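You operate a simulated robot arm through the tools that you are given. There is no shell and no other tool.

You run a simulated robot arm. Do the job below in one go: nothing can be reset, and whatever is moved stays where it is left.

Task
Pump 3 strokes of herb sauce into the purple turntable cup and set it on the white cup tray.
Fine: turn the cup under the spouts first and out again before you lift it; the other cups stay empty.

It is judged by the outcome, as a careful person would: the job done as asked, and still so three seconds after it is handed in. It fails if anything else is knocked over, pushed out of place, dropped, spilled or broken.

Robot
A 7-joint arm with a two-finger parallel gripper, fixed in place. Base frame: the origin is at the foot of the arm, x ahead of it, y to its left, z up; the work surface is at about z = 860. Lengths are in mm, angles in degrees, forces in N, time in s.
With the tool pointing down near the work surface it reaches from about 100 to 580 mm from the base axis. Its first joint turns from -166.0 to 166.0 degrees. Payload 1.57 kg.
Tool frame: the origin (TCP) lies between the finger pads and is the grasp point; the fingertips stand 30 mm ahead of it; z points along the fingers, y is the line along which they close. The gripper opens to 80 mm. The fingers are 17 mm wide and 12 mm thick; the gripper's body (40 by 82 mm) begins 80 mm behind the TCP.
Orientation is told as [roll, pitch, yaw] about the base's x, y, z axes, in that order, counted from this pose: with the fingers straight down and closing along the base's y, the tool's x points along the base's -x, its y along +y and its z along -z.

Tools
- The arm moves only by the tool jog_arm. Its argument "motion" is text: rows parted by semicolons, each of 7 numbers parted by spaces: the shift along the base's x, y, z in m, then the turn, a rotation vector about the base's x, y, z in rad, then the finger opening in m, from 0 to 0.08. In form: x y z rx ry rz grip; .... A call has 1 to 20 rows; each row shifts and turns the commanded pose from where the row before left it. Rows are played at 5 a second. More than 50 mm and 8.6 degrees between two rows, or a gripper value outside its range, and nothing of the call is played. Where a pose cannot be reached the arm comes as near as it can. A force on the tool above 40 N (or 10 N above the force at the start of the call, whichever is more), or a blocked arm, ends the call early, and 0.2 s more pass. The fingers move at their own pace (about 72 mm/s each) and stop on an object; they squeeze with about 26 N. The grip force told is the motor's: it shows also when the fingers shut on nothing. Time passes only in rows, and 0.2 s behind the last, so rows that do not move let the fingers close. It gives the time, the measured TCP pose, the force on the tool (base axes), the opening and the grip force at its end, in the units of the frame above (readings bear some noise), with the torque about the TCP (base axes, N m) and any sound that the robot's microphone picked up, and new pictures: "views" is both (left out), scene, wrist or none.
- Cameras (640 x 400 px; columns grow to the right, rows downward): "scene" is fixed at [404, 515.7, 1443.1]; the picture's right is [-1.00, 0.05, 0.00], its down [0.03, 0.66, -0.75] and it looks along [-0.03, -0.75, -0.66] (base axes); focal length 260 px, centre (320, 200). "wrist" rides on the gripper at [72, -7, -122] in the tool frame; the picture's right is [0.09, 1.00, 0.00], its down [-0.84, 0.08, -0.54] and it looks along [-0.54, 0.05, 0.84] (tool axes); focal length 238 px, centre (320, 200). There is no depth. A picture from a camera that has moved, and an enlarged one, comes with that camera's place and axes in the base frame and with its lens. The place of the scene camera against the robot may be out by one fixed shift of up to 25 mm in any direction.
- slide_trunk(by): slides the trunk up (or, below 0, down) by that many mm; the arm rides with it, the base frame stays. It gives what a move gives, with no picture.
- zoom(camera, box): a new picture of the part [left, top, right, bottom] of that camera's present view, enlarged. The clock stands still meanwhile.
- sign_off(): hands the job in; it is judged then, once.

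Nothing tells you positions but the pictures and the camera data. Unless the task says otherwise, let go and move clear before handing in.

The tools are called after ">>>" as name(argument=value, ...) on one line, values as JSON. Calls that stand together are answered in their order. jog_arm: Moves the arm, as the interface text tells. Its arguments: {"type":"object","properties":{"motion":{"type":"string"},"views":{"type":"string","enum":["both","scene","wrist","none"]}},"required":["motion"]} The other tools are called the same way: slide_trunk (by) slides the trunk up or down; zoom (camera, box) takes an enlarged picture of a part of a camera's view; sign_off () hands the job in.

At the start:

```text
time_s: 0.0
tool_pos: [339.1, 131.1, 1254.5]
tcp_rot: [0.1, 0.0, 0.0]
force: [0.4, -0.5, -0.6]
ft_torque: [0.0, 0.01, 0.0]
gripper_width: 80.1
gripper_force: 0.0
trunk travel left (down, up): [-800.0, 190.0]
```

scene: 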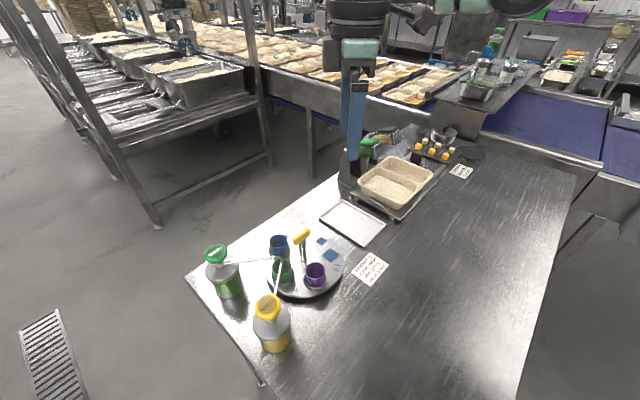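
wrist: 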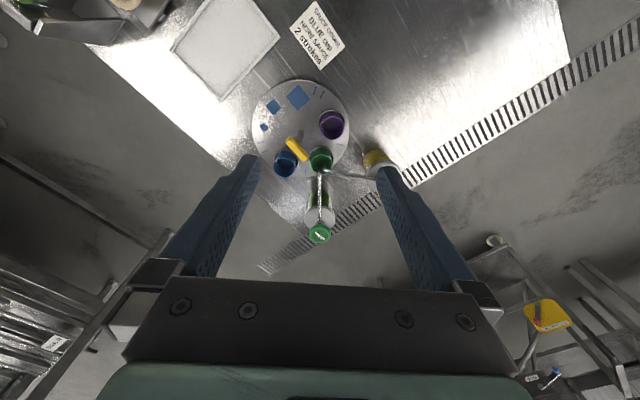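

I see a turntable carrying blue, green and purple cups and a yellow-topped handle, with a green-capped and a yellow-capped pump bottle beside it, a white tray and some note cards. I'll zoom in on the details before I move anything.

>>> zoom(camera="scene", box=[190, 190, 400, 360])

>>> zoom(camera="wrist", box=[230, 60, 420, 260])

>>> zoom(camera="wrist", box=[160, 0, 360, 110])

>>> zoom(camera="scene", box=[320, 110, 500, 290])

```text
2.35 times, centred on (295, 275) of scene
camera zoom: at [404.0, 515.7, 1443.1], right [-1.0, 0.05, 0.0], down [0.03, 0.66, -0.75], along [-0.03, -0.75, -0.66], focal length 611 px, centre (379, 24)
```

zoom: 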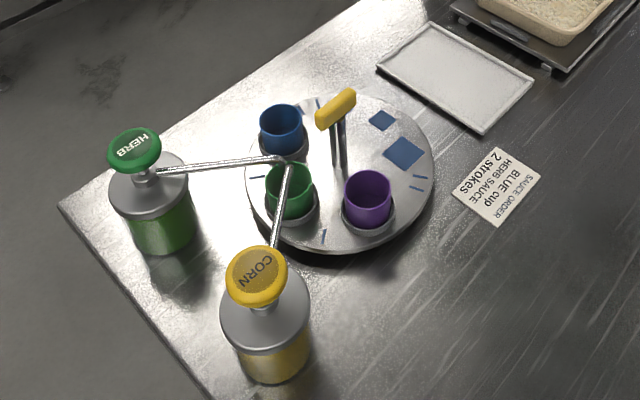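

```text
2.00 times, centred on (325, 160) of wrist
camera zoom: at [265.6, 124.3, 1377.3], right [-0.09, 1.0, 0.0], down [0.84, 0.08, 0.54], along [0.54, 0.05, -0.84], focal length 477 px, centre (310, 280)
```

zoom: 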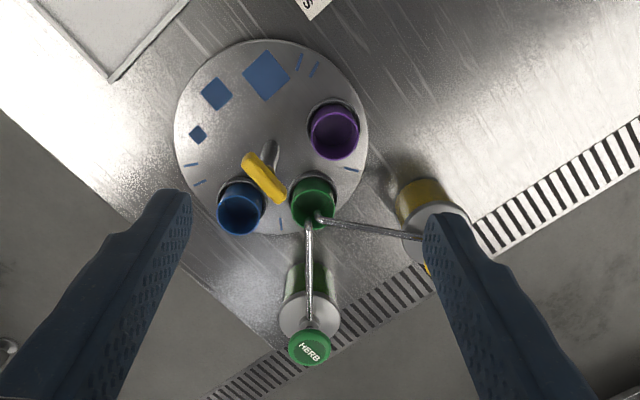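

```text
3.20 times, centred on (260, 55) of wrist
camera zoom: at [265.6, 124.3, 1377.3], right [-0.09, 1.0, 0.0], down [0.84, 0.08, 0.54], along [0.54, 0.05, -0.84], focal length 763 px, centre (512, 664)
```

zoom: 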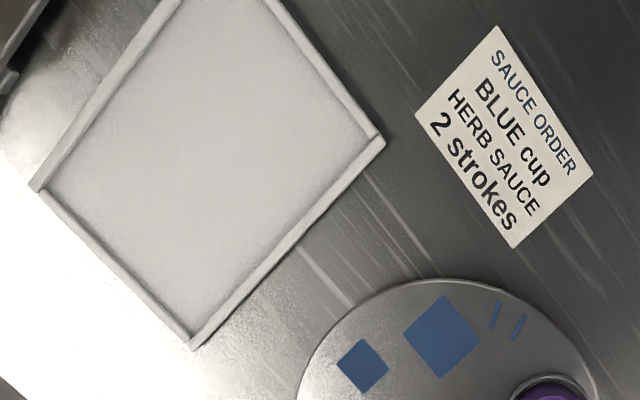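

```text
2.22 times, centred on (410, 200) of scene
camera zoom: at [404.0, 515.7, 1443.1], right [-1.0, 0.05, 0.0], down [0.03, 0.66, -0.75], along [-0.03, -0.75, -0.66], focal length 577 px, centre (120, 200)
```

zoom: 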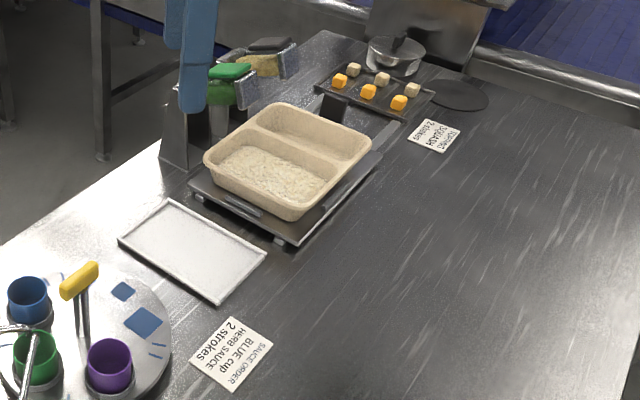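

The card on the bench asks for the blue cup and 2 strokes. That differs from your order, so I'll follow yours: purple cup, 3 strokes of herb. The purple cup looks to be near (385, 157) and the turntable centre near (413, 97). Both spouts end above the green cup, near (453, 145). I'll lower the wrist camera for a closer second view.

>>> jog_arm(motion="-0.01 -0.008 -0.0385 0 0 0 0.08; -0.01 -0.008 -0.0385 0 0 0 0.08; -0.01 -0.008 -0.0385 0 0 0 0.08; -0.01 -0.008 -0.0385 0 0 0 0.08; 0 0 0 0 0 0 0.08", views="both")

```text
time_s: 1.2
tool_pos: [299.4, 99.4, 1101.3]
tcp_rot: [0.1, -0.1, 0.0]
force: [0.0, -0.1, 0.4]
ft_torque: [0.03, 0.0, 0.03]
gripper_width: 79.8
gripper_force: 0.0
trunk travel left (down, up): [-800.0, 190.0]
camera wrist: at [225.4, 93.2, 1223.3], right [-0.09, 1.0, 0.0], down [0.84, 0.08, 0.54], along [0.54, 0.05, -0.84], focal length 238 px, centre (320, 200)
```

scene: 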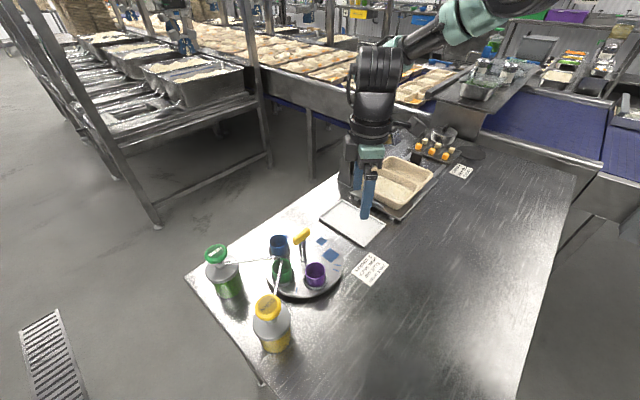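
wrist: 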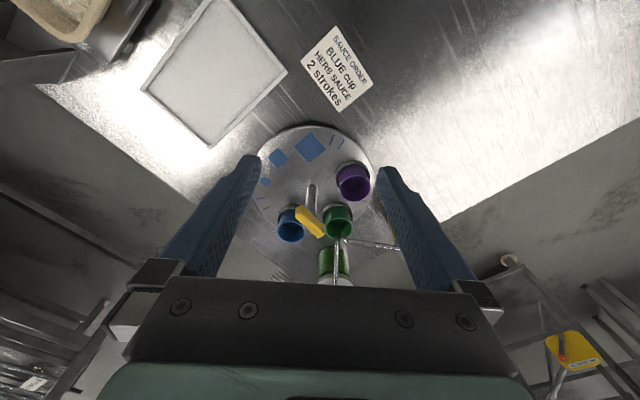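

The closer view shows the turntable, with the post and its yellow T-handle at the middle. I'll enlarge this view to measure the positions more accurately.

>>> zoom(camera="wrist", box=[240, 110, 400, 210])

>>> zoom(camera="wrist", box=[240, 190, 400, 290])

>>> zoom(camera="scene", box=[240, 220, 360, 300])

>>> zoom(camera="scene", box=[190, 230, 310, 360])

```text
4.00 times, centred on (320, 160) of wrist
camera zoom: at [225.4, 93.2, 1223.3], right [-0.09, 1.0, 0.0], down [0.84, 0.08, 0.54], along [0.54, 0.05, -0.84], focal length 953 px, centre (320, 360)
```

zoom: 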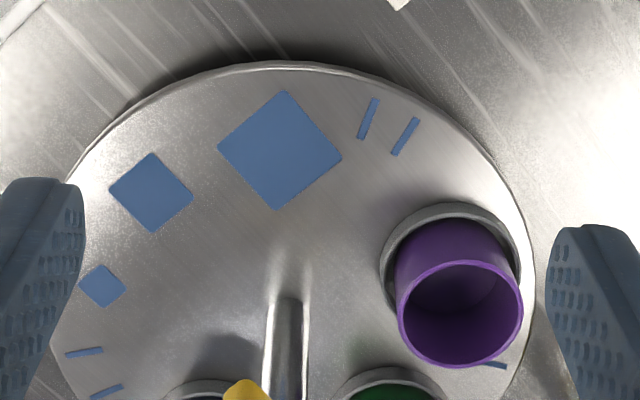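

```text
4.00 times, centred on (320, 240) of wrist
camera zoom: at [225.4, 93.2, 1223.3], right [-0.09, 1.0, 0.0], down [0.84, 0.08, 0.54], along [0.54, 0.05, -0.84], focal length 953 px, centre (320, 40)
```

zoom: 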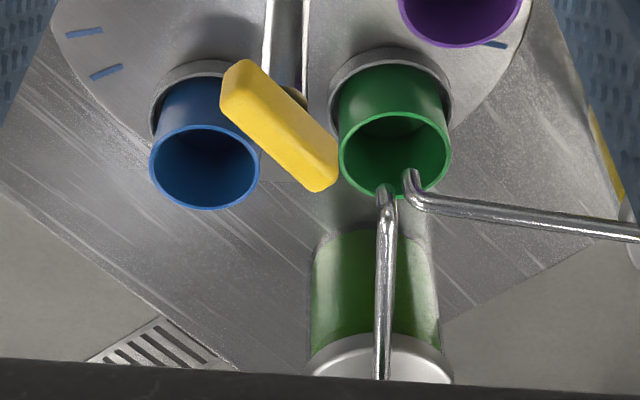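

```text
5.00 times, centred on (300, 260) of scene
camera zoom: at [404.0, 515.7, 1443.1], right [-1.0, 0.05, 0.0], down [0.03, 0.66, -0.75], along [-0.03, -0.75, -0.66], focal length 1299 px, centre (420, -100)
```

zoom: 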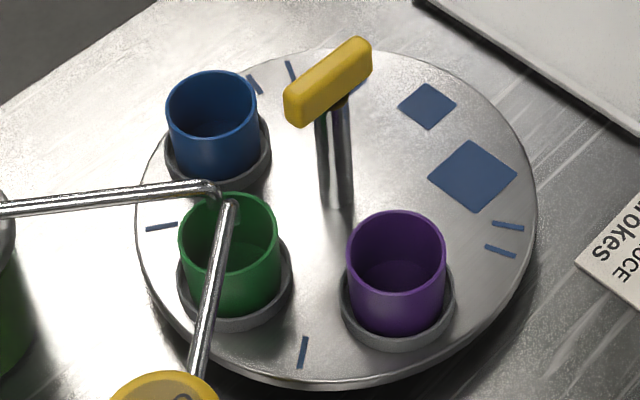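

```text
3.08 times, centred on (250, 295) of scene
camera zoom: at [404.0, 515.7, 1443.1], right [-1.0, 0.05, 0.0], down [0.03, 0.66, -0.75], along [-0.03, -0.75, -0.66], focal length 799 px, centre (535, -92)
```

zoom: 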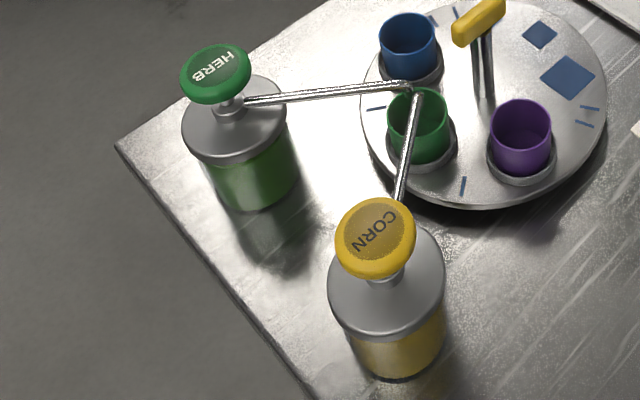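

The turntable axis and the yellow T-bar are both near (420.5, 97), with the bar at about z 974 and pointing about 43° towards the spouts. The cups are about 70° apart, with rims near z 928. I'll go above the bar, yaw the gripper 45° so it closes across the bar, and check the alignment.

>>> jog_arm(motion="0.0202 -0.0004 -0.005 0 0 0.1309 0.055; 0.0202 -0.0004 -0.005 0 0 0.1309 0.055; 0.0202 -0.0004 -0.005 0 0 0.1309 0.055; 0.0202 -0.0004 -0.005 0 0 0.1309 0.055; 0.0202 -0.0004 -0.01 0 0 0.1309 0.055; 0.0202 -0.0004 -0.02 0 0 0.1309 0.055; 0 0 0 0 0 0 0.055")

```text
time_s: 2.8
tool_pos: [419.5, 96.4, 1051.0]
tcp_rot: [0.0, 0.0, 45.2]
force: [0.1, -0.3, 0.2]
ft_torque: [0.01, -0.02, 0.01]
gripper_width: 55.0
gripper_force: 0.0
trunk travel left (down, up): [-800.0, 190.0]
camera wrist: at [372.7, 40.9, 1173.9], right [-0.77, 0.64, 0.0], down [0.54, 0.65, 0.54], along [0.35, 0.42, -0.84], focal length 238 px, centre (320, 200)
```

scene: 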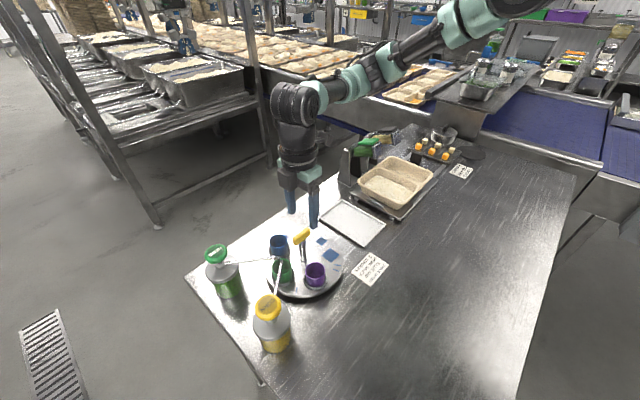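
wrist: 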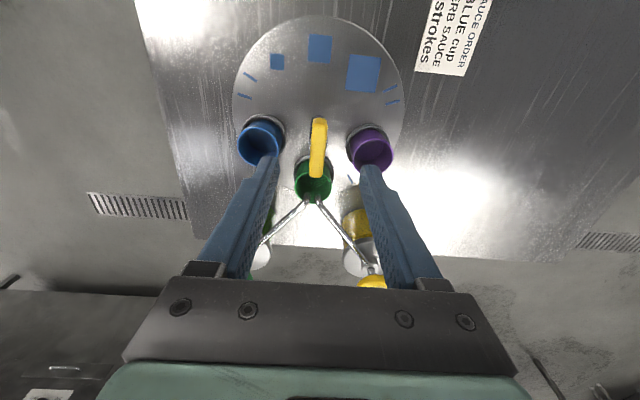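

The bar lies between the fingers and lines up well with them. I'll zoom in to check its centre and angle before going down.

>>> zoom(camera="wrist", box=[230, 100, 410, 212])

>>> zoom(camera="wrist", box=[240, 180, 400, 290])

>>> zoom(camera="scene", box=[240, 170, 360, 300])

```text
3.56 times, centred on (320, 156) of wrist
camera zoom: at [372.7, 40.9, 1173.9], right [-0.77, 0.64, 0.0], down [0.54, 0.65, 0.54], along [0.35, 0.42, -0.84], focal length 848 px, centre (320, 356)
```

zoom: 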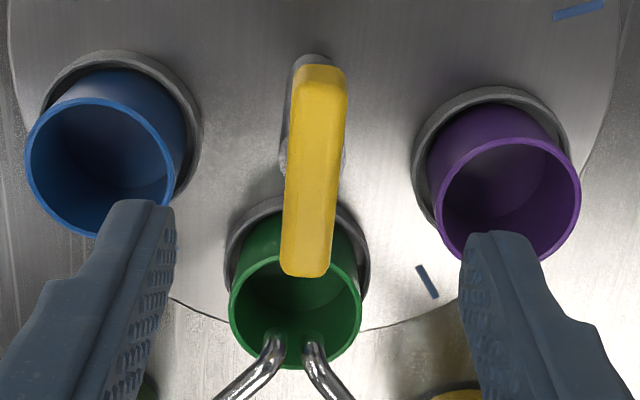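

```text
3.64 times, centred on (320, 235) of wrist
camera zoom: at [372.7, 40.9, 1173.9], right [-0.77, 0.64, 0.0], down [0.54, 0.65, 0.54], along [0.35, 0.42, -0.84], focal length 867 px, centre (320, 73)
```

zoom: 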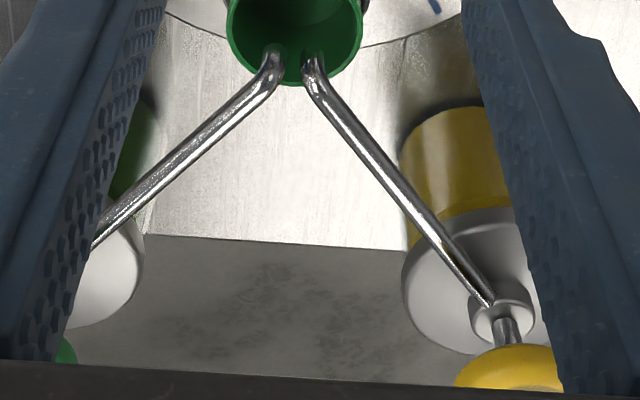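

```text
3.08 times, centred on (300, 235) of scene
camera zoom: at [404.0, 515.7, 1443.1], right [-1.0, 0.05, 0.0], down [0.03, 0.66, -0.75], along [-0.03, -0.75, -0.66], focal length 799 px, centre (382, 92)
```

zoom: 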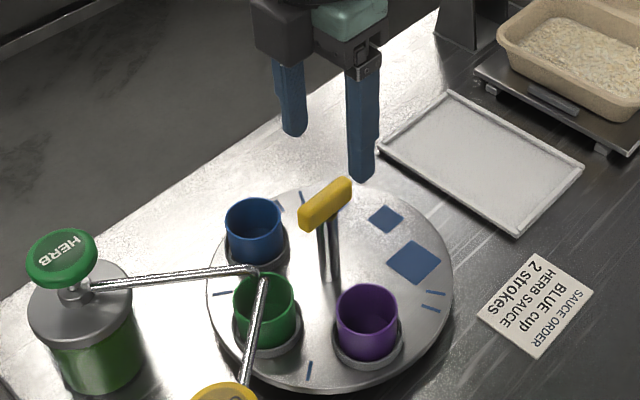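

The bar is centred between the fingers to within about 2 mm and parallel to them. I'll go down to z 972, which keeps the fingertips above the cup rims, and close on the bar.

>>> jog_arm(motion="0.0013 -0.0003 -0.02 0 0 0 0.055; 0 0 -0.02 0 0 0 0.055; 0 0 -0.02 0 0 0 0.055; 0 0 -0.019 0 0 0 0.055; 0 0 0 0 0 0 0.055", views="both")

```text
time_s: 4.0
tool_pos: [421.2, 96.7, 971.3]
tcp_rot: [0.1, 0.2, 45.0]
force: [-0.2, -0.6, 0.6]
ft_torque: [0.01, 0.0, -0.01]
gripper_width: 54.8
gripper_force: 0.1
trunk travel left (down, up): [-800.0, 190.0]
camera wrist: at [374.0, 41.0, 1093.8], right [-0.77, 0.64, 0.0], down [0.54, 0.65, 0.54], along [0.35, 0.42, -0.84], focal length 238 px, centre (320, 200)
```

scene: 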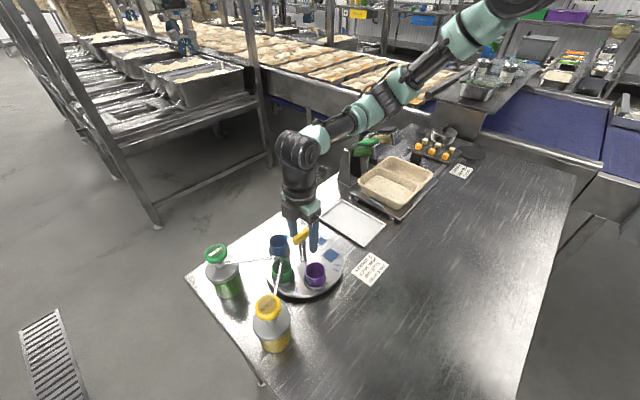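
wrist: 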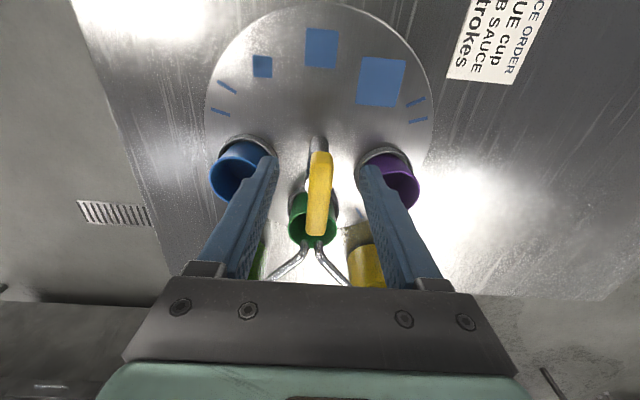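

>>> zoom(camera="scene", box=[240, 200, 360, 300])

>>> zoom(camera="wrist", box=[200, 120, 440, 280])

```text
4.00 times, centred on (300, 250) of scene
camera zoom: at [404.0, 515.7, 1443.1], right [-1.0, 0.05, 0.0], down [0.03, 0.66, -0.75], along [-0.03, -0.75, -0.66], focal length 1039 px, centre (400, 0)
```

zoom: 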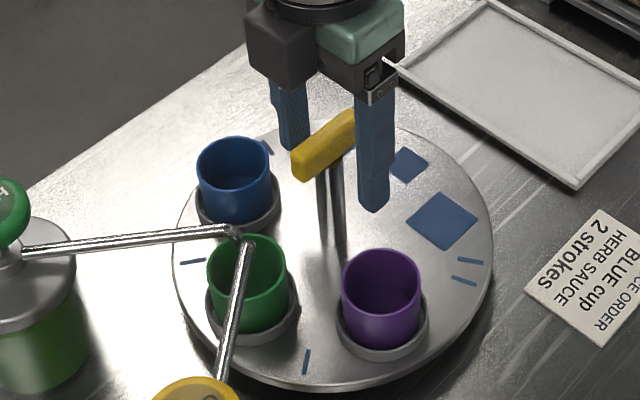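

```text
2.50 times, centred on (320, 200) of wrist
camera zoom: at [374.0, 41.0, 1093.8], right [-0.77, 0.64, 0.0], down [0.54, 0.65, 0.54], along [0.35, 0.42, -0.84], focal length 596 px, centre (320, 200)
```

zoom: 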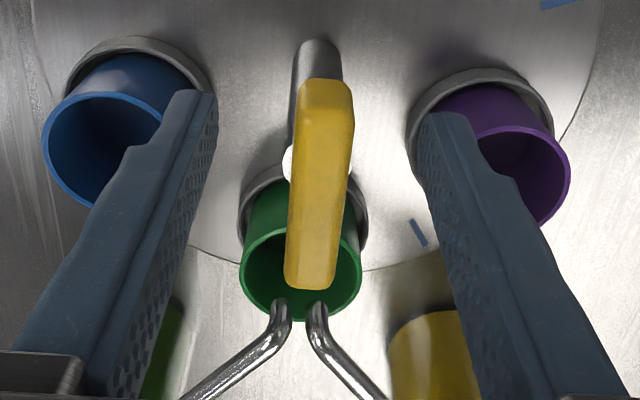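

The fingers are either side of the bar at the right height, with nothing else in the way. I'll close on it now.

>>> jog_arm(motion="0 0 0 0 0 0 0.03; 0 0 0 0 0 0 0.0; 0 0 0 0 0 0 0.0; 0 0 0 0 0 0 0.0; 0 0 0 0 0 0 0.0", views="both")

```text
time_s: 5.2
tool_pos: [421.8, 96.2, 971.0]
tcp_rot: [-0.1, 0.0, 45.0]
force: [2.6, -2.7, -1.5]
ft_torque: [-0.18, -0.35, -0.02]
gripper_width: 17.7
gripper_force: 32.4
trunk travel left (down, up): [-800.0, 190.0]
camera wrist: at [374.3, 40.8, 1094.0], right [-0.77, 0.64, 0.0], down [0.54, 0.65, 0.54], along [0.35, 0.42, -0.84], focal length 238 px, centre (320, 200)
```

scene: 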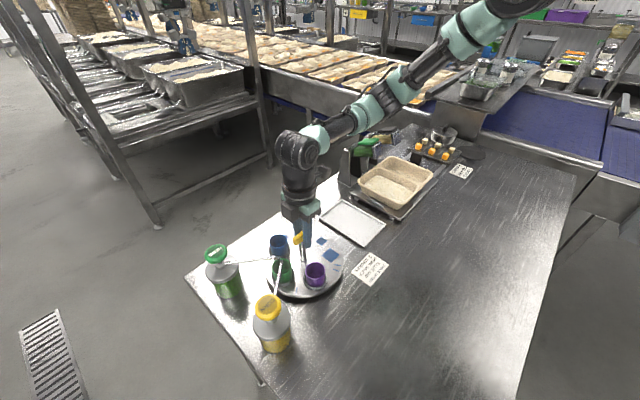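
wrist: 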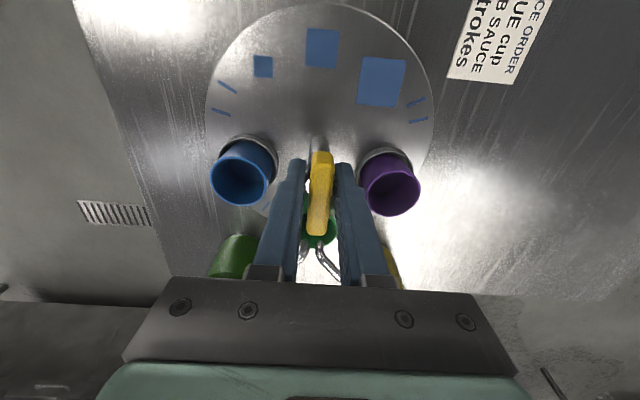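

The grip is firm at 17.7 mm, and the small side force says the bar centre is slightly towards +x/−y. I'll nudge the arm that way and turn the table clockwise, starting with 28° to check the forces.

>>> jog_arm(motion="0.0006 -0.0006 0 0 0 0 0.0; 0 0 0 0 0 -0.1222 0.0; 0 0 0 0 0 -0.1222 0.0; 0 0 0 0 0 -0.1222 0.0; 0 0 0 0 0 -0.1222 0.0; 0 0 0 0 0 0 0", views="both")

```text
time_s: 6.6
tool_pos: [419.9, 98.4, 971.9]
tcp_rot: [0.3, 0.0, 17.1]
force: [-6.5, 9.1, -3.0]
ft_torque: [0.18, -0.46, 0.04]
gripper_width: 17.7
gripper_force: 32.5
trunk travel left (down, up): [-800.0, 190.0]
camera wrist: at [352.9, 69.9, 1094.0], right [-0.38, 0.92, 0.0], down [0.78, 0.32, 0.54], along [0.5, 0.21, -0.84], focal length 238 px, centre (320, 200)
```

scene: 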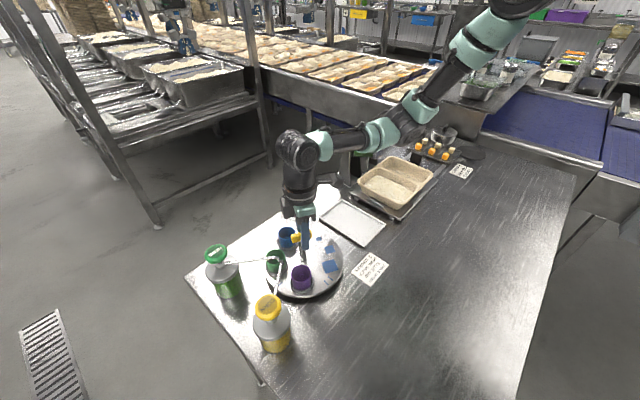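
wrist: 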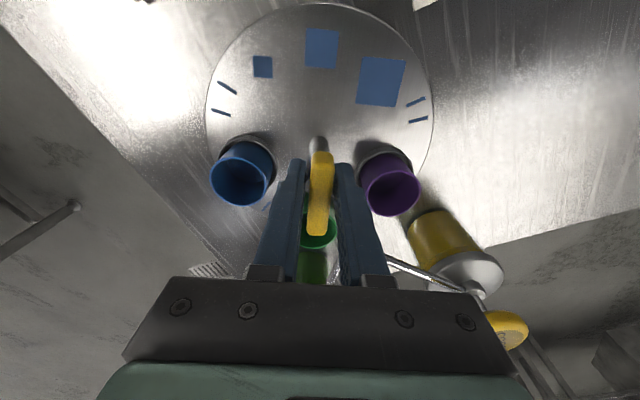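

The table turns with the handle, but the side force rose to about 11 N, so my grip point isn't exactly on the axis. I'll shift the arm with the force to relieve it while turning further.

>>> jog_arm(motion="-0.0017 0.0025 0 0 0 0 0; -0.0001 0.0007 0 0 0 -0.1222 0; -0.0002 0.0007 0 0 0 -0.1222 0; 0 0 0 0 0 0 0", views="none")

```text
time_s: 7.6
tool_pos: [421.3, 98.3, 970.8]
tcp_rot: [0.1, 0.0, 2.8]
force: [1.2, -1.5, -6.0]
ft_torque: [0.16, 0.56, -0.04]
gripper_width: 17.4
gripper_force: 32.4
trunk travel left (down, up): [-800.0, 190.0]
```

The force has dropped to about 2 N sideways. I'll keep turning in small steps and watch it.

>>> jog_arm(motion="0.0006 -0.0005 0 0 0 -0.1222 0; 0 0 0 0 0 -0.1222 0; 0 0 0 0 0 0 0", views="none")

```text
time_s: 8.4
tool_pos: [421.3, 100.5, 971.8]
tcp_rot: [0.0, 0.2, -11.2]
force: [-1.2, 0.3, -8.0]
ft_torque: [-0.36, 0.05, -0.03]
gripper_width: 17.4
gripper_force: 32.8
trunk travel left (down, up): [-800.0, 190.0]
```

Forces are low and the yaw is −11°. Two more steps should bring the purple cup under the spouts.

>>> jog_arm(motion="0 0 -0.0005 0 0 -0.1222 0; 0 0 -0.0005 0 0 -0.1222 0; 0 0 0 0 0 0 0", views="both")

>>> zoom(camera="scene", box=[240, 220, 360, 300])

>>> zoom(camera="wrist", box=[220, 130, 480, 290])

```text
time_s: 9.2
tool_pos: [421.3, 101.3, 972.1]
tcp_rot: [0.2, -0.2, -25.0]
force: [0.5, 7.0, 3.9]
ft_torque: [0.28, 1.04, -0.01]
gripper_width: 17.7
gripper_force: 32.9
trunk travel left (down, up): [-800.0, 190.0]
camera wrist: at [351.2, 124.5, 1093.9], right [0.34, 0.94, 0.0], down [0.79, -0.28, 0.54], along [0.51, -0.18, -0.84], focal length 238 px, centre (320, 200)
```

scene: 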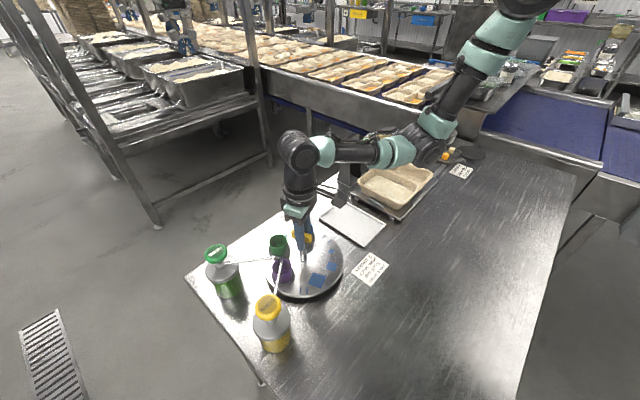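
wrist: 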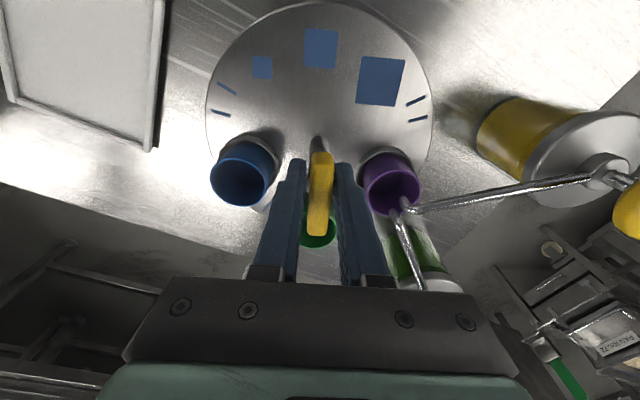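

```text
5.00 times, centred on (300, 260) of scene
camera zoom: at [404.0, 515.7, 1443.1], right [-1.0, 0.05, 0.0], down [0.03, 0.66, -0.75], along [-0.03, -0.75, -0.66], focal length 1299 px, centre (420, -100)
```

zoom: 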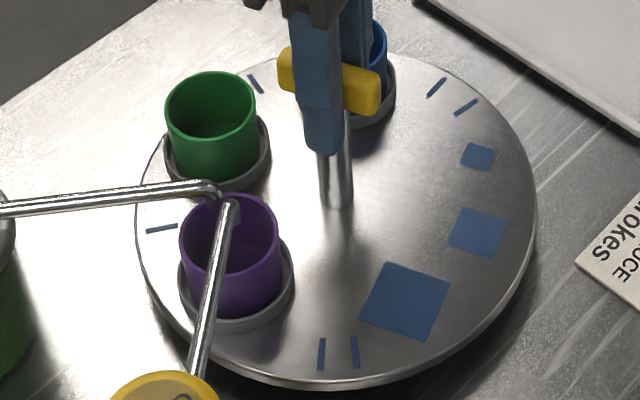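

```text
2.46 times, centred on (350, 210) of wrist
camera zoom: at [351.2, 124.5, 1093.9], right [0.34, 0.94, 0.0], down [0.79, -0.28, 0.54], along [0.51, -0.18, -0.84], focal length 587 px, centre (246, 175)
```

zoom: 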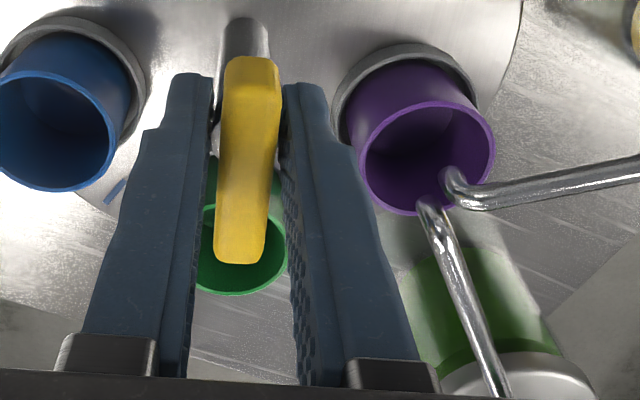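

The purple cup now sits where the green one was, right under both spouts, with the green cup at −25° and the blue one further round. I'll ease off the side force, open slightly and go straight up.

>>> jog_arm(motion="0 0.0014 0 0 0 0 0; 0 0 0 0 0 0 0.03; 0 0 0 0 0 0 0.04; 0 0 0 0 0 0 0.04", views="wrist")

>>> zoom(camera="wrist", box=[220, 130, 480, 290])

```text
time_s: 10.2
tool_pos: [421.7, 100.7, 971.1]
tcp_rot: [0.2, 0.1, -25.0]
force: [-0.1, -0.5, 0.0]
ft_torque: [-0.01, 0.0, -0.01]
gripper_width: 40.0
gripper_force: 0.0
trunk travel left (down, up): [-800.0, 190.0]
camera wrist: at [351.4, 124.6, 1093.3], right [0.34, 0.94, 0.0], down [0.79, -0.28, 0.54], along [0.51, -0.18, -0.84], focal length 238 px, centre (320, 200)
```

wrist: 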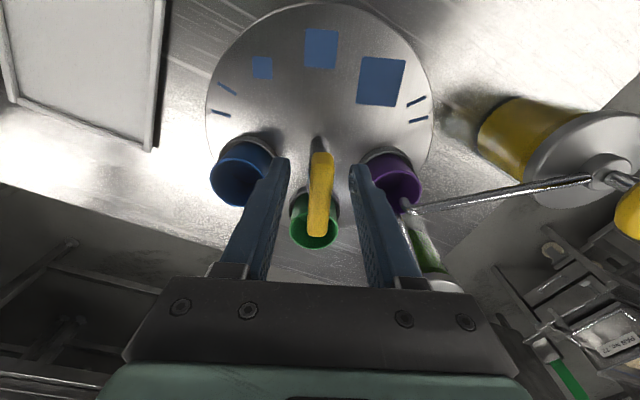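

```text
2.46 times, centred on (350, 210) of wrist
camera zoom: at [351.4, 124.6, 1093.3], right [0.34, 0.94, 0.0], down [0.79, -0.28, 0.54], along [0.51, -0.18, -0.84], focal length 587 px, centre (246, 175)
```

zoom: 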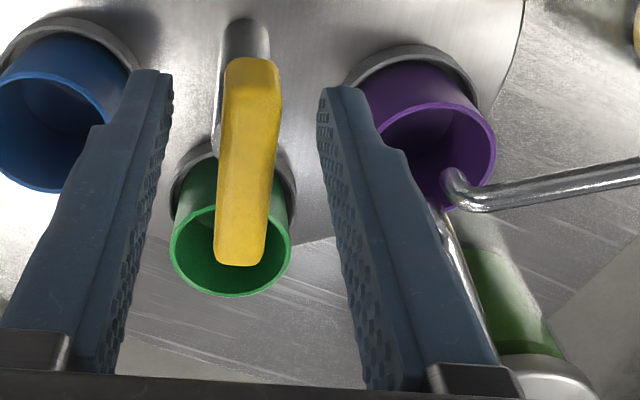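

The release was clean and the purple cup is still in place. I'll rise well clear, then turn to face the herb bottle. I estimate its cap top at (593, 153, 997).

>>> jog_arm(motion="0 0 0.03 0 0 0 0.04; 0 0 0.04 0 0 0 0.04; 0 0 0.04 0 0 0 0.04; 0 0 0.03 0 0 0 0.04; 0.01 0.004 0 0 0 0.138 0.0; 0.01 0.004 0 0 0 0.138 0.0; 0.01 0.004 0 0 0 0.138 0.0; 0.01 0.004 0 0 0 0.138 0.0; 0.01 0.004 0 0 0 0.138 0.0; 0 0 0 0 0 0 0", views="both")

>>> zoom(camera="wrist", box=[220, 130, 480, 290])

>>> zoom(camera="scene", box=[190, 220, 310, 310])

```text
time_s: 12.4
tool_pos: [469.3, 120.8, 1112.9]
tcp_rot: [0.1, 0.0, 14.7]
force: [-0.3, 0.9, -0.6]
ft_torque: [0.01, -0.01, -0.01]
gripper_width: 0.0
gripper_force: 21.5
trunk travel left (down, up): [-800.0, 190.0]
camera wrist: at [401.4, 96.0, 1233.5], right [-0.34, 0.94, 0.0], down [0.79, 0.29, 0.54], along [0.51, 0.19, -0.84], focal length 238 px, centre (320, 200)
```

scene: 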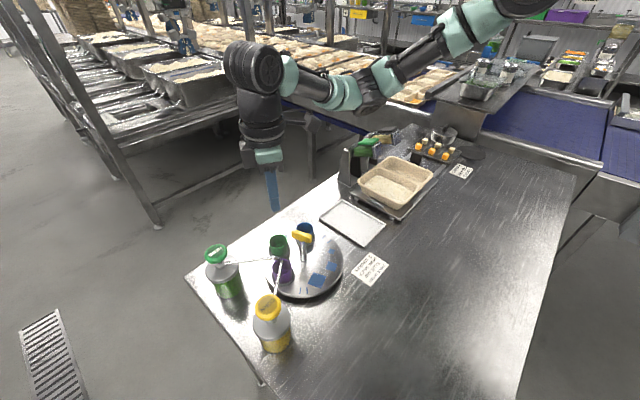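
wrist: 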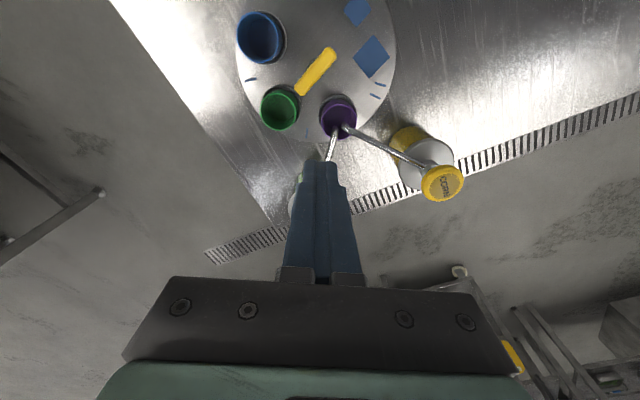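

```text
2.46 times, centred on (350, 210) of wrist
camera zoom: at [401.4, 96.0, 1233.5], right [-0.34, 0.94, 0.0], down [0.79, 0.29, 0.54], along [0.51, 0.19, -0.84], focal length 587 px, centre (246, 175)
```

zoom: 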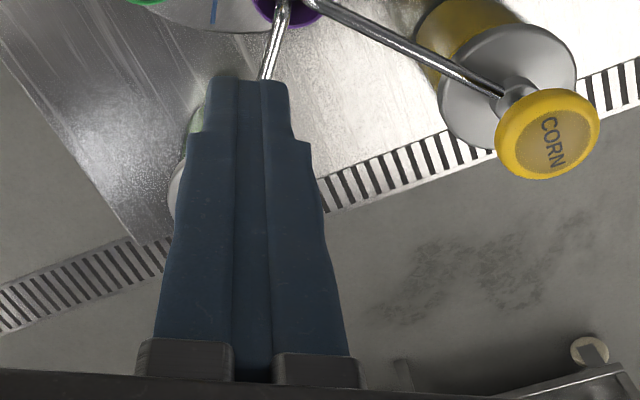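

```text
4.44 times, centred on (250, 265) of scene
camera zoom: at [404.0, 515.7, 1443.1], right [-1.0, 0.05, 0.0], down [0.03, 0.66, -0.75], along [-0.03, -0.75, -0.66], focal length 1155 px, centre (631, -89)
```

zoom: 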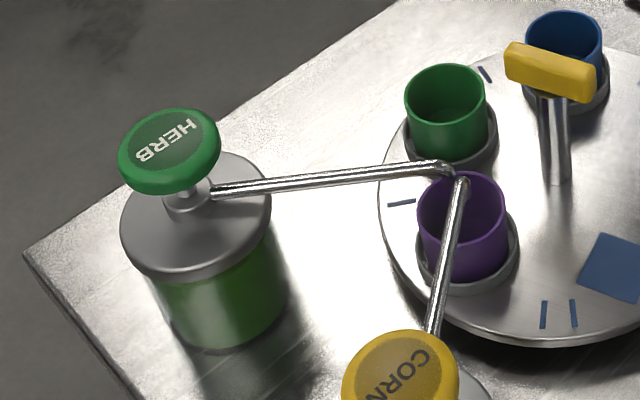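

With the fingers closed they block the view of the herb cap. I'll open them and move further out, which also tests how far the arm can reach.

>>> jog_arm(motion="0.02 0.0052 0 0 0 0 0.08; 0.02 0.0052 0 0 0 0 0.08; 0.02 0.0052 0 0 0 0 0.08; 0 0 0 0 0 0 0.08", views="both")

>>> zoom(camera="wrist", box=[220, 130, 420, 290])

```text
time_s: 13.4
tool_pos: [530.5, 136.2, 1111.8]
tcp_rot: [0.1, 0.0, 14.6]
force: [0.3, -0.2, 0.1]
ft_torque: [0.01, -0.02, -0.01]
gripper_width: 80.1
gripper_force: 0.0
trunk travel left (down, up): [-800.0, 190.0]
camera wrist: at [461.4, 111.2, 1233.8], right [-0.34, 0.94, 0.0], down [0.79, 0.28, 0.54], along [0.51, 0.19, -0.84], focal length 238 px, centre (320, 200)
```

scene: 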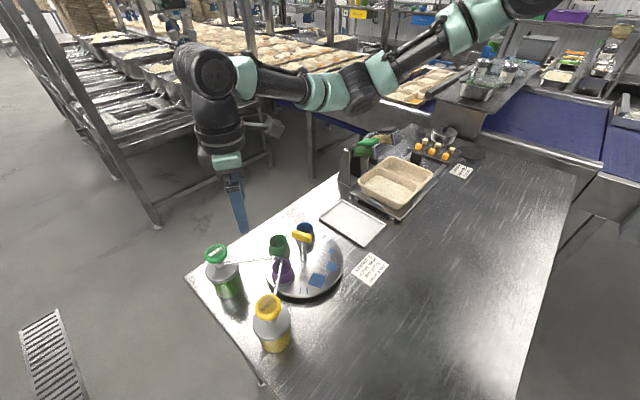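
wrist: 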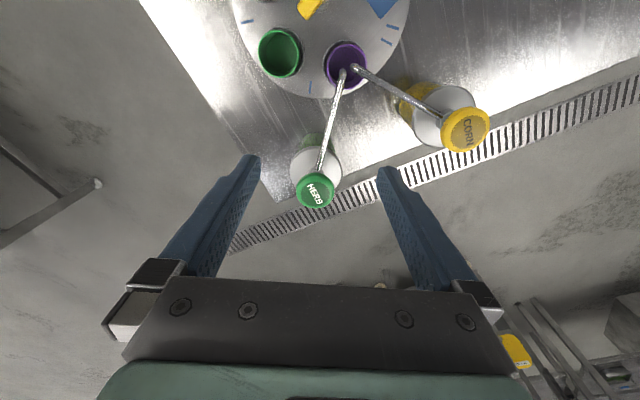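

```text
2.50 times, centred on (320, 210) of wrist
camera zoom: at [461.4, 111.2, 1233.8], right [-0.34, 0.94, 0.0], down [0.79, 0.28, 0.54], along [0.51, 0.19, -0.84], focal length 596 px, centre (320, 175)
```

zoom: 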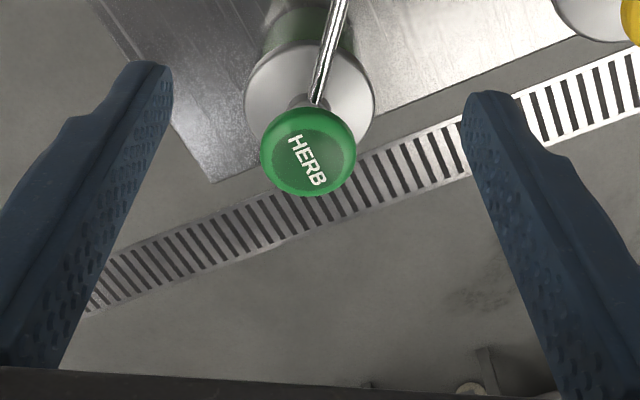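

The herb cap is centred near (594.5, 153.3) with its top at about z 990–997. I'll close the fingers and move over it, staying about 35 mm above.

>>> jog_arm(motion="0.016 0.0043 0 0 0 0 0.0; 0.016 0.0043 0 0 0 0 0.0; 0.016 0.0043 -0.02 0 0 0 0.0; 0.016 0.0042 -0.03 0 0 0 0.0; 0 0 0 0 0 0 0", views="both")

>>> zoom(camera="scene", box=[170, 170, 310, 310])

```text
time_s: 14.6
tool_pos: [595.8, 152.9, 1062.2]
tcp_rot: [0.1, 0.0, 14.6]
force: [-0.4, 0.6, 0.0]
ft_torque: [-0.03, -0.01, 0.01]
gripper_width: 0.4
gripper_force: 21.3
trunk travel left (down, up): [-800.0, 190.0]
camera wrist: at [525.9, 128.4, 1183.3], right [-0.34, 0.94, 0.0], down [0.79, 0.29, 0.54], along [0.51, 0.19, -0.84], focal length 238 px, centre (320, 200)
```

scene: 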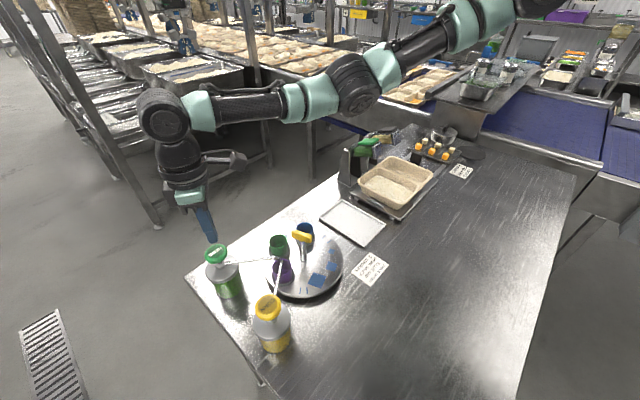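
wrist: 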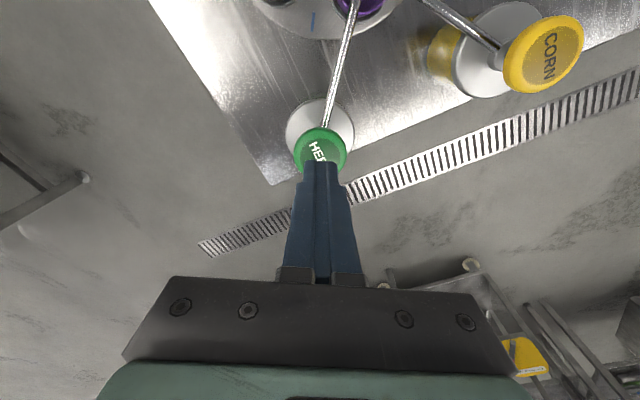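

```text
2.86 times, centred on (240, 240) of scene
camera zoom: at [404.0, 515.7, 1443.1], right [-1.0, 0.05, 0.0], down [0.03, 0.66, -0.75], along [-0.03, -0.75, -0.66], focal length 742 px, centre (549, 86)
```

zoom: 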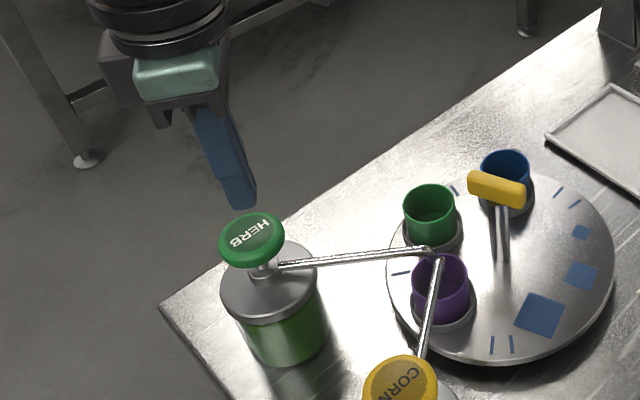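

The reach is fine, and the fingertips sit centred about 35 mm above the herb cap. I'll come down slowly to find contact.

>>> jog_arm(motion="-0.0005 0.0003 -0.012 0 0 0 0.0; 0 0 -0.012 0 0 0 0.0; 0 0 -0.003 0 0 0 0.0; 0 0 -0.003 0 0 0 0.0; 0 0 0 0 0 0 0", views="both")

>>> zoom(camera="scene", box=[180, 200, 300, 300])

```text
time_s: 15.8
tool_pos: [594.2, 154.8, 1031.0]
tcp_rot: [0.1, 0.0, 14.6]
force: [0.0, 0.1, 0.6]
ft_torque: [-0.01, 0.01, 0.02]
gripper_width: 0.0
gripper_force: 21.9
trunk travel left (down, up): [-800.0, 190.0]
camera wrist: at [524.9, 129.1, 1152.9], right [-0.34, 0.94, 0.0], down [0.79, 0.28, 0.54], along [0.51, 0.19, -0.84], focal length 238 px, centre (320, 200)
```

scene: 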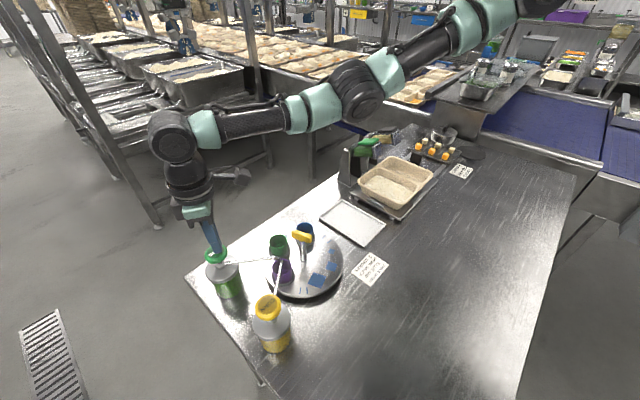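
wrist: 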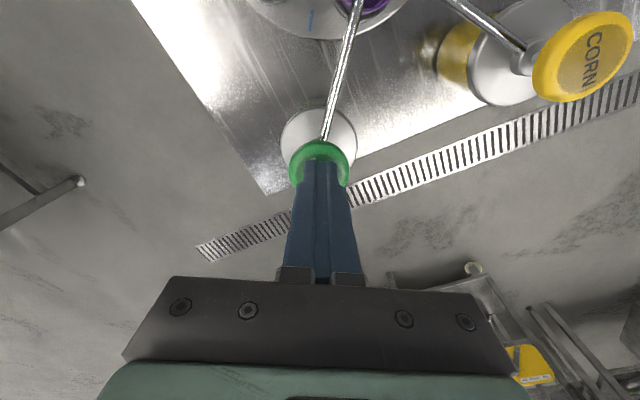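

```text
4.00 times, centred on (240, 250) of scene
camera zoom: at [404.0, 515.7, 1443.1], right [-1.0, 0.05, 0.0], down [0.03, 0.66, -0.75], along [-0.03, -0.75, -0.66], focal length 1039 px, centre (640, 0)
```

zoom: 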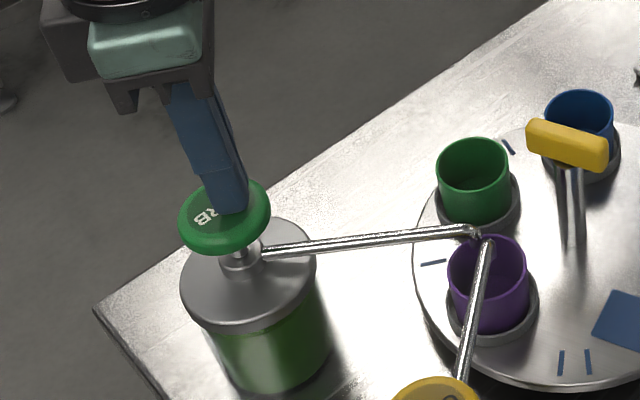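

No contact yet, and the tips are centred over the cap. I'll continue down in 2 mm steps.

>>> jog_arm(motion="0 0 -0.002 0 0 0 0.0; 0 0 -0.002 0 0 0 0.0; 0 0 -0.002 0 0 0 0.0; 0 0 0 0 0 0 0", views="none")

```text
time_s: 16.8
tool_pos: [594.3, 154.2, 1025.9]
tcp_rot: [0.1, -0.1, 14.6]
force: [1.6, -0.5, 2.4]
ft_torque: [-0.04, -0.03, 0.0]
gripper_width: 0.0
gripper_force: 21.6
trunk travel left (down, up): [-800.0, 190.0]
```

Contact begins at about TCP z 1026. I'll press on steadily, without reversing, to find the end of the stroke.

>>> jog_arm(motion="0 0 -0.003 0 0 0 0.0; 0 0 -0.003 0 0 0 0.0; 0 0 -0.003 0 0 0 0.0; 0 0 0 0 0 0 0", views="scene")

>>> zoom(camera="scene", box=[180, 200, 300, 300])

```text
time_s: 17.8
tool_pos: [593.8, 153.6, 1017.4]
tcp_rot: [0.1, -0.2, 14.6]
force: [2.2, -1.1, 6.1]
ft_torque: [-0.05, -0.04, -0.03]
gripper_width: 0.3
gripper_force: 21.2
trunk travel left (down, up): [-800.0, 190.0]
```

scene: 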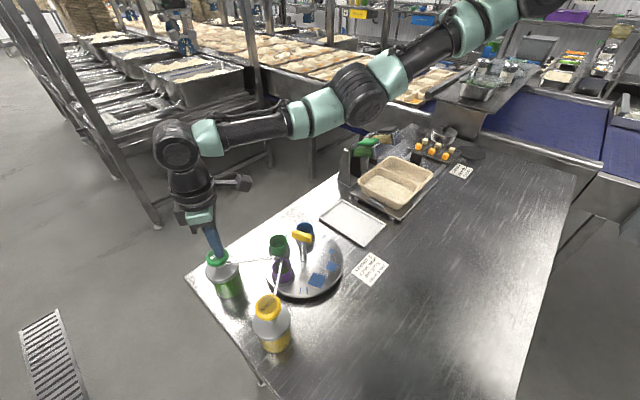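

```text
4.00 times, centred on (240, 250) of scene
camera zoom: at [404.0, 515.7, 1443.1], right [-1.0, 0.05, 0.0], down [0.03, 0.66, -0.75], along [-0.03, -0.75, -0.66], focal length 1039 px, centre (640, 0)
```

zoom: 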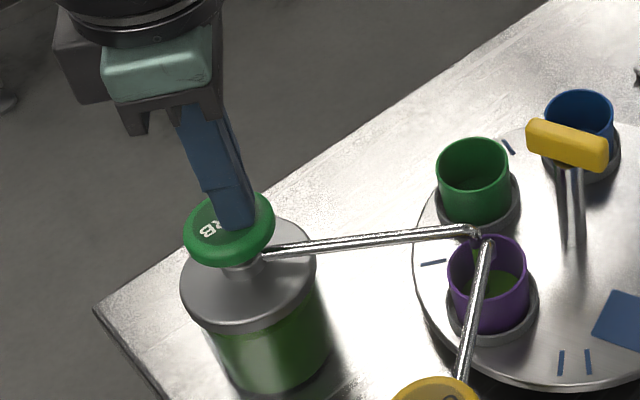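

Green sauce is already showing in the purple cup. I'll finish this stroke down to its stop before releasing.

>>> jog_arm(motion="0 0 -0.003 0 0 0 0.0; 0 0 -0.003 0 0 0 0.0; 0 0 -0.003 0 0 0 0.0; 0 0 0 0 0 0 0", views="scene")

>>> zoom(camera="scene", box=[180, 200, 300, 300])

>>> zoom(camera="scene", box=[260, 230, 330, 300])

```text
time_s: 18.8
tool_pos: [594.6, 154.3, 1012.1]
tcp_rot: [0.0, -0.5, 14.6]
force: [-0.3, -1.3, 27.1]
ft_torque: [-0.08, 0.06, -0.06]
gripper_width: 0.0
gripper_force: 21.2
trunk travel left (down, up): [-800.0, 190.0]
```

scene: 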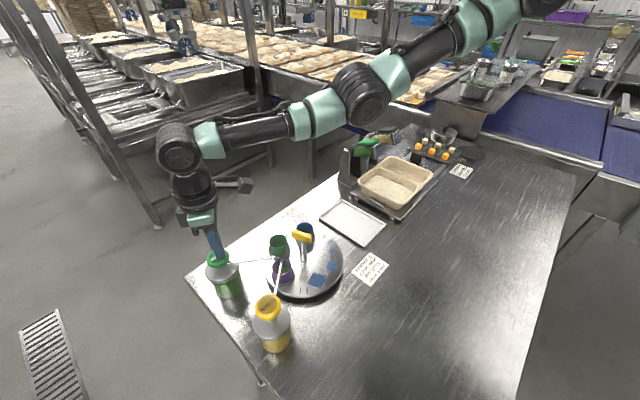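

```text
4.00 times, centred on (240, 250) of scene
camera zoom: at [404.0, 515.7, 1443.1], right [-1.0, 0.05, 0.0], down [0.03, 0.66, -0.75], along [-0.03, -0.75, -0.66], focal length 1039 px, centre (640, 0)
```

zoom: 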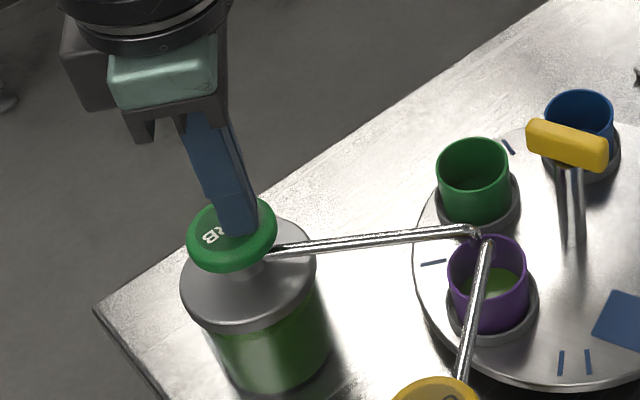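

```text
5.71 times, centred on (295, 265) of scene
camera zoom: at [404.0, 515.7, 1443.1], right [-1.0, 0.05, 0.0], down [0.03, 0.66, -0.75], along [-0.03, -0.75, -0.66], focal length 1485 px, centre (463, -171)
```

zoom: 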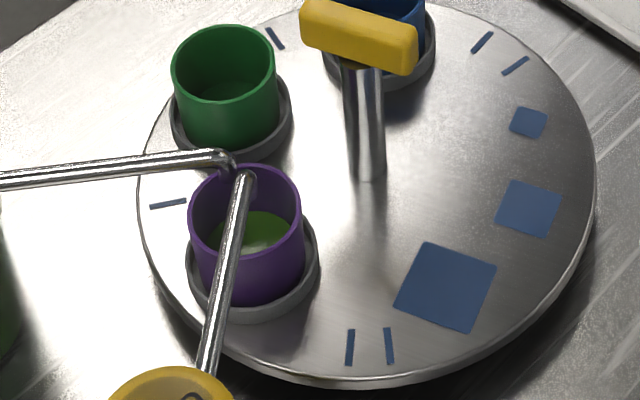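

The first stroke reached its stop, with 27 N at about 14 mm of travel. I'll lift fully clear so the cap springs back, and check that it has reset.

>>> jog_arm(motion="0 0 0.006 0 0 0 0.0; 0 0 0.006 0 0 0 0.0; 0 0 0.006 0 0 0 0.0; 0 0 0.006 0 0 0 0; 0 0 0.004 0 0 0 0; 0 0 0 0 0 0 0; 0 0 0 0 0 0 0", views="scene")

>>> zoom(camera="scene", box=[180, 200, 300, 300])

>>> zoom(camera="scene", box=[260, 230, 330, 300])

```text
time_s: 20.4
tool_pos: [594.8, 154.0, 1034.9]
tcp_rot: [0.2, 0.1, 14.6]
force: [-0.3, 0.4, -0.6]
ft_torque: [-0.02, -0.02, 0.0]
gripper_width: 0.0
gripper_force: 20.8
trunk travel left (down, up): [-800.0, 190.0]
```

scene: 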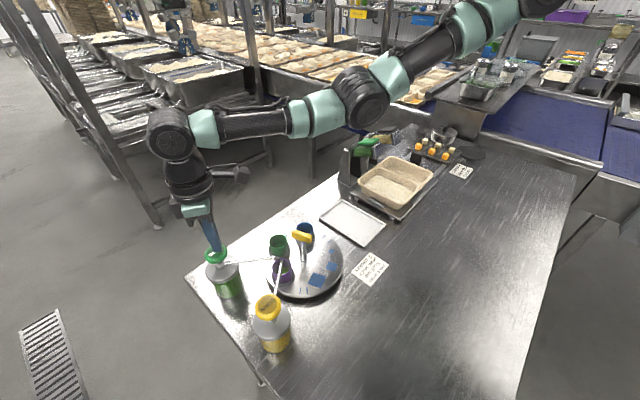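

```text
4.00 times, centred on (240, 250) of scene
camera zoom: at [404.0, 515.7, 1443.1], right [-1.0, 0.05, 0.0], down [0.03, 0.66, -0.75], along [-0.03, -0.75, -0.66], focal length 1039 px, centre (640, 0)
```

zoom: 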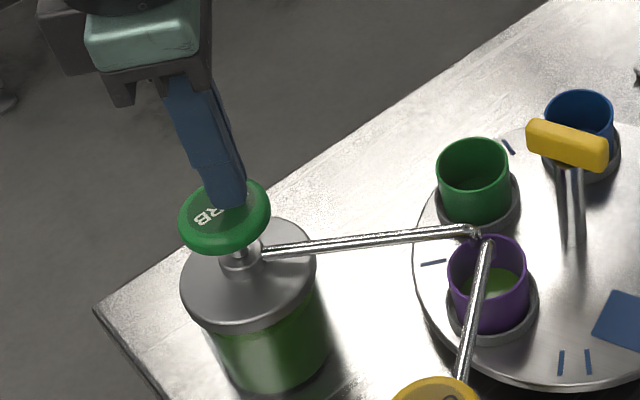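

```text
5.71 times, centred on (295, 265) of scene
camera zoom: at [404.0, 515.7, 1443.1], right [-1.0, 0.05, 0.0], down [0.03, 0.66, -0.75], along [-0.03, -0.75, -0.66], focal length 1485 px, centre (463, -171)
```

zoom: 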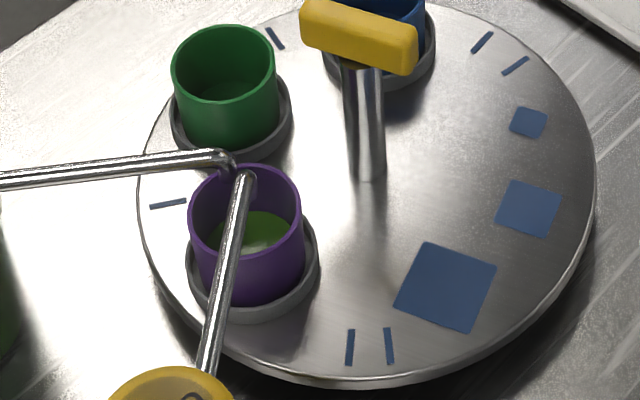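

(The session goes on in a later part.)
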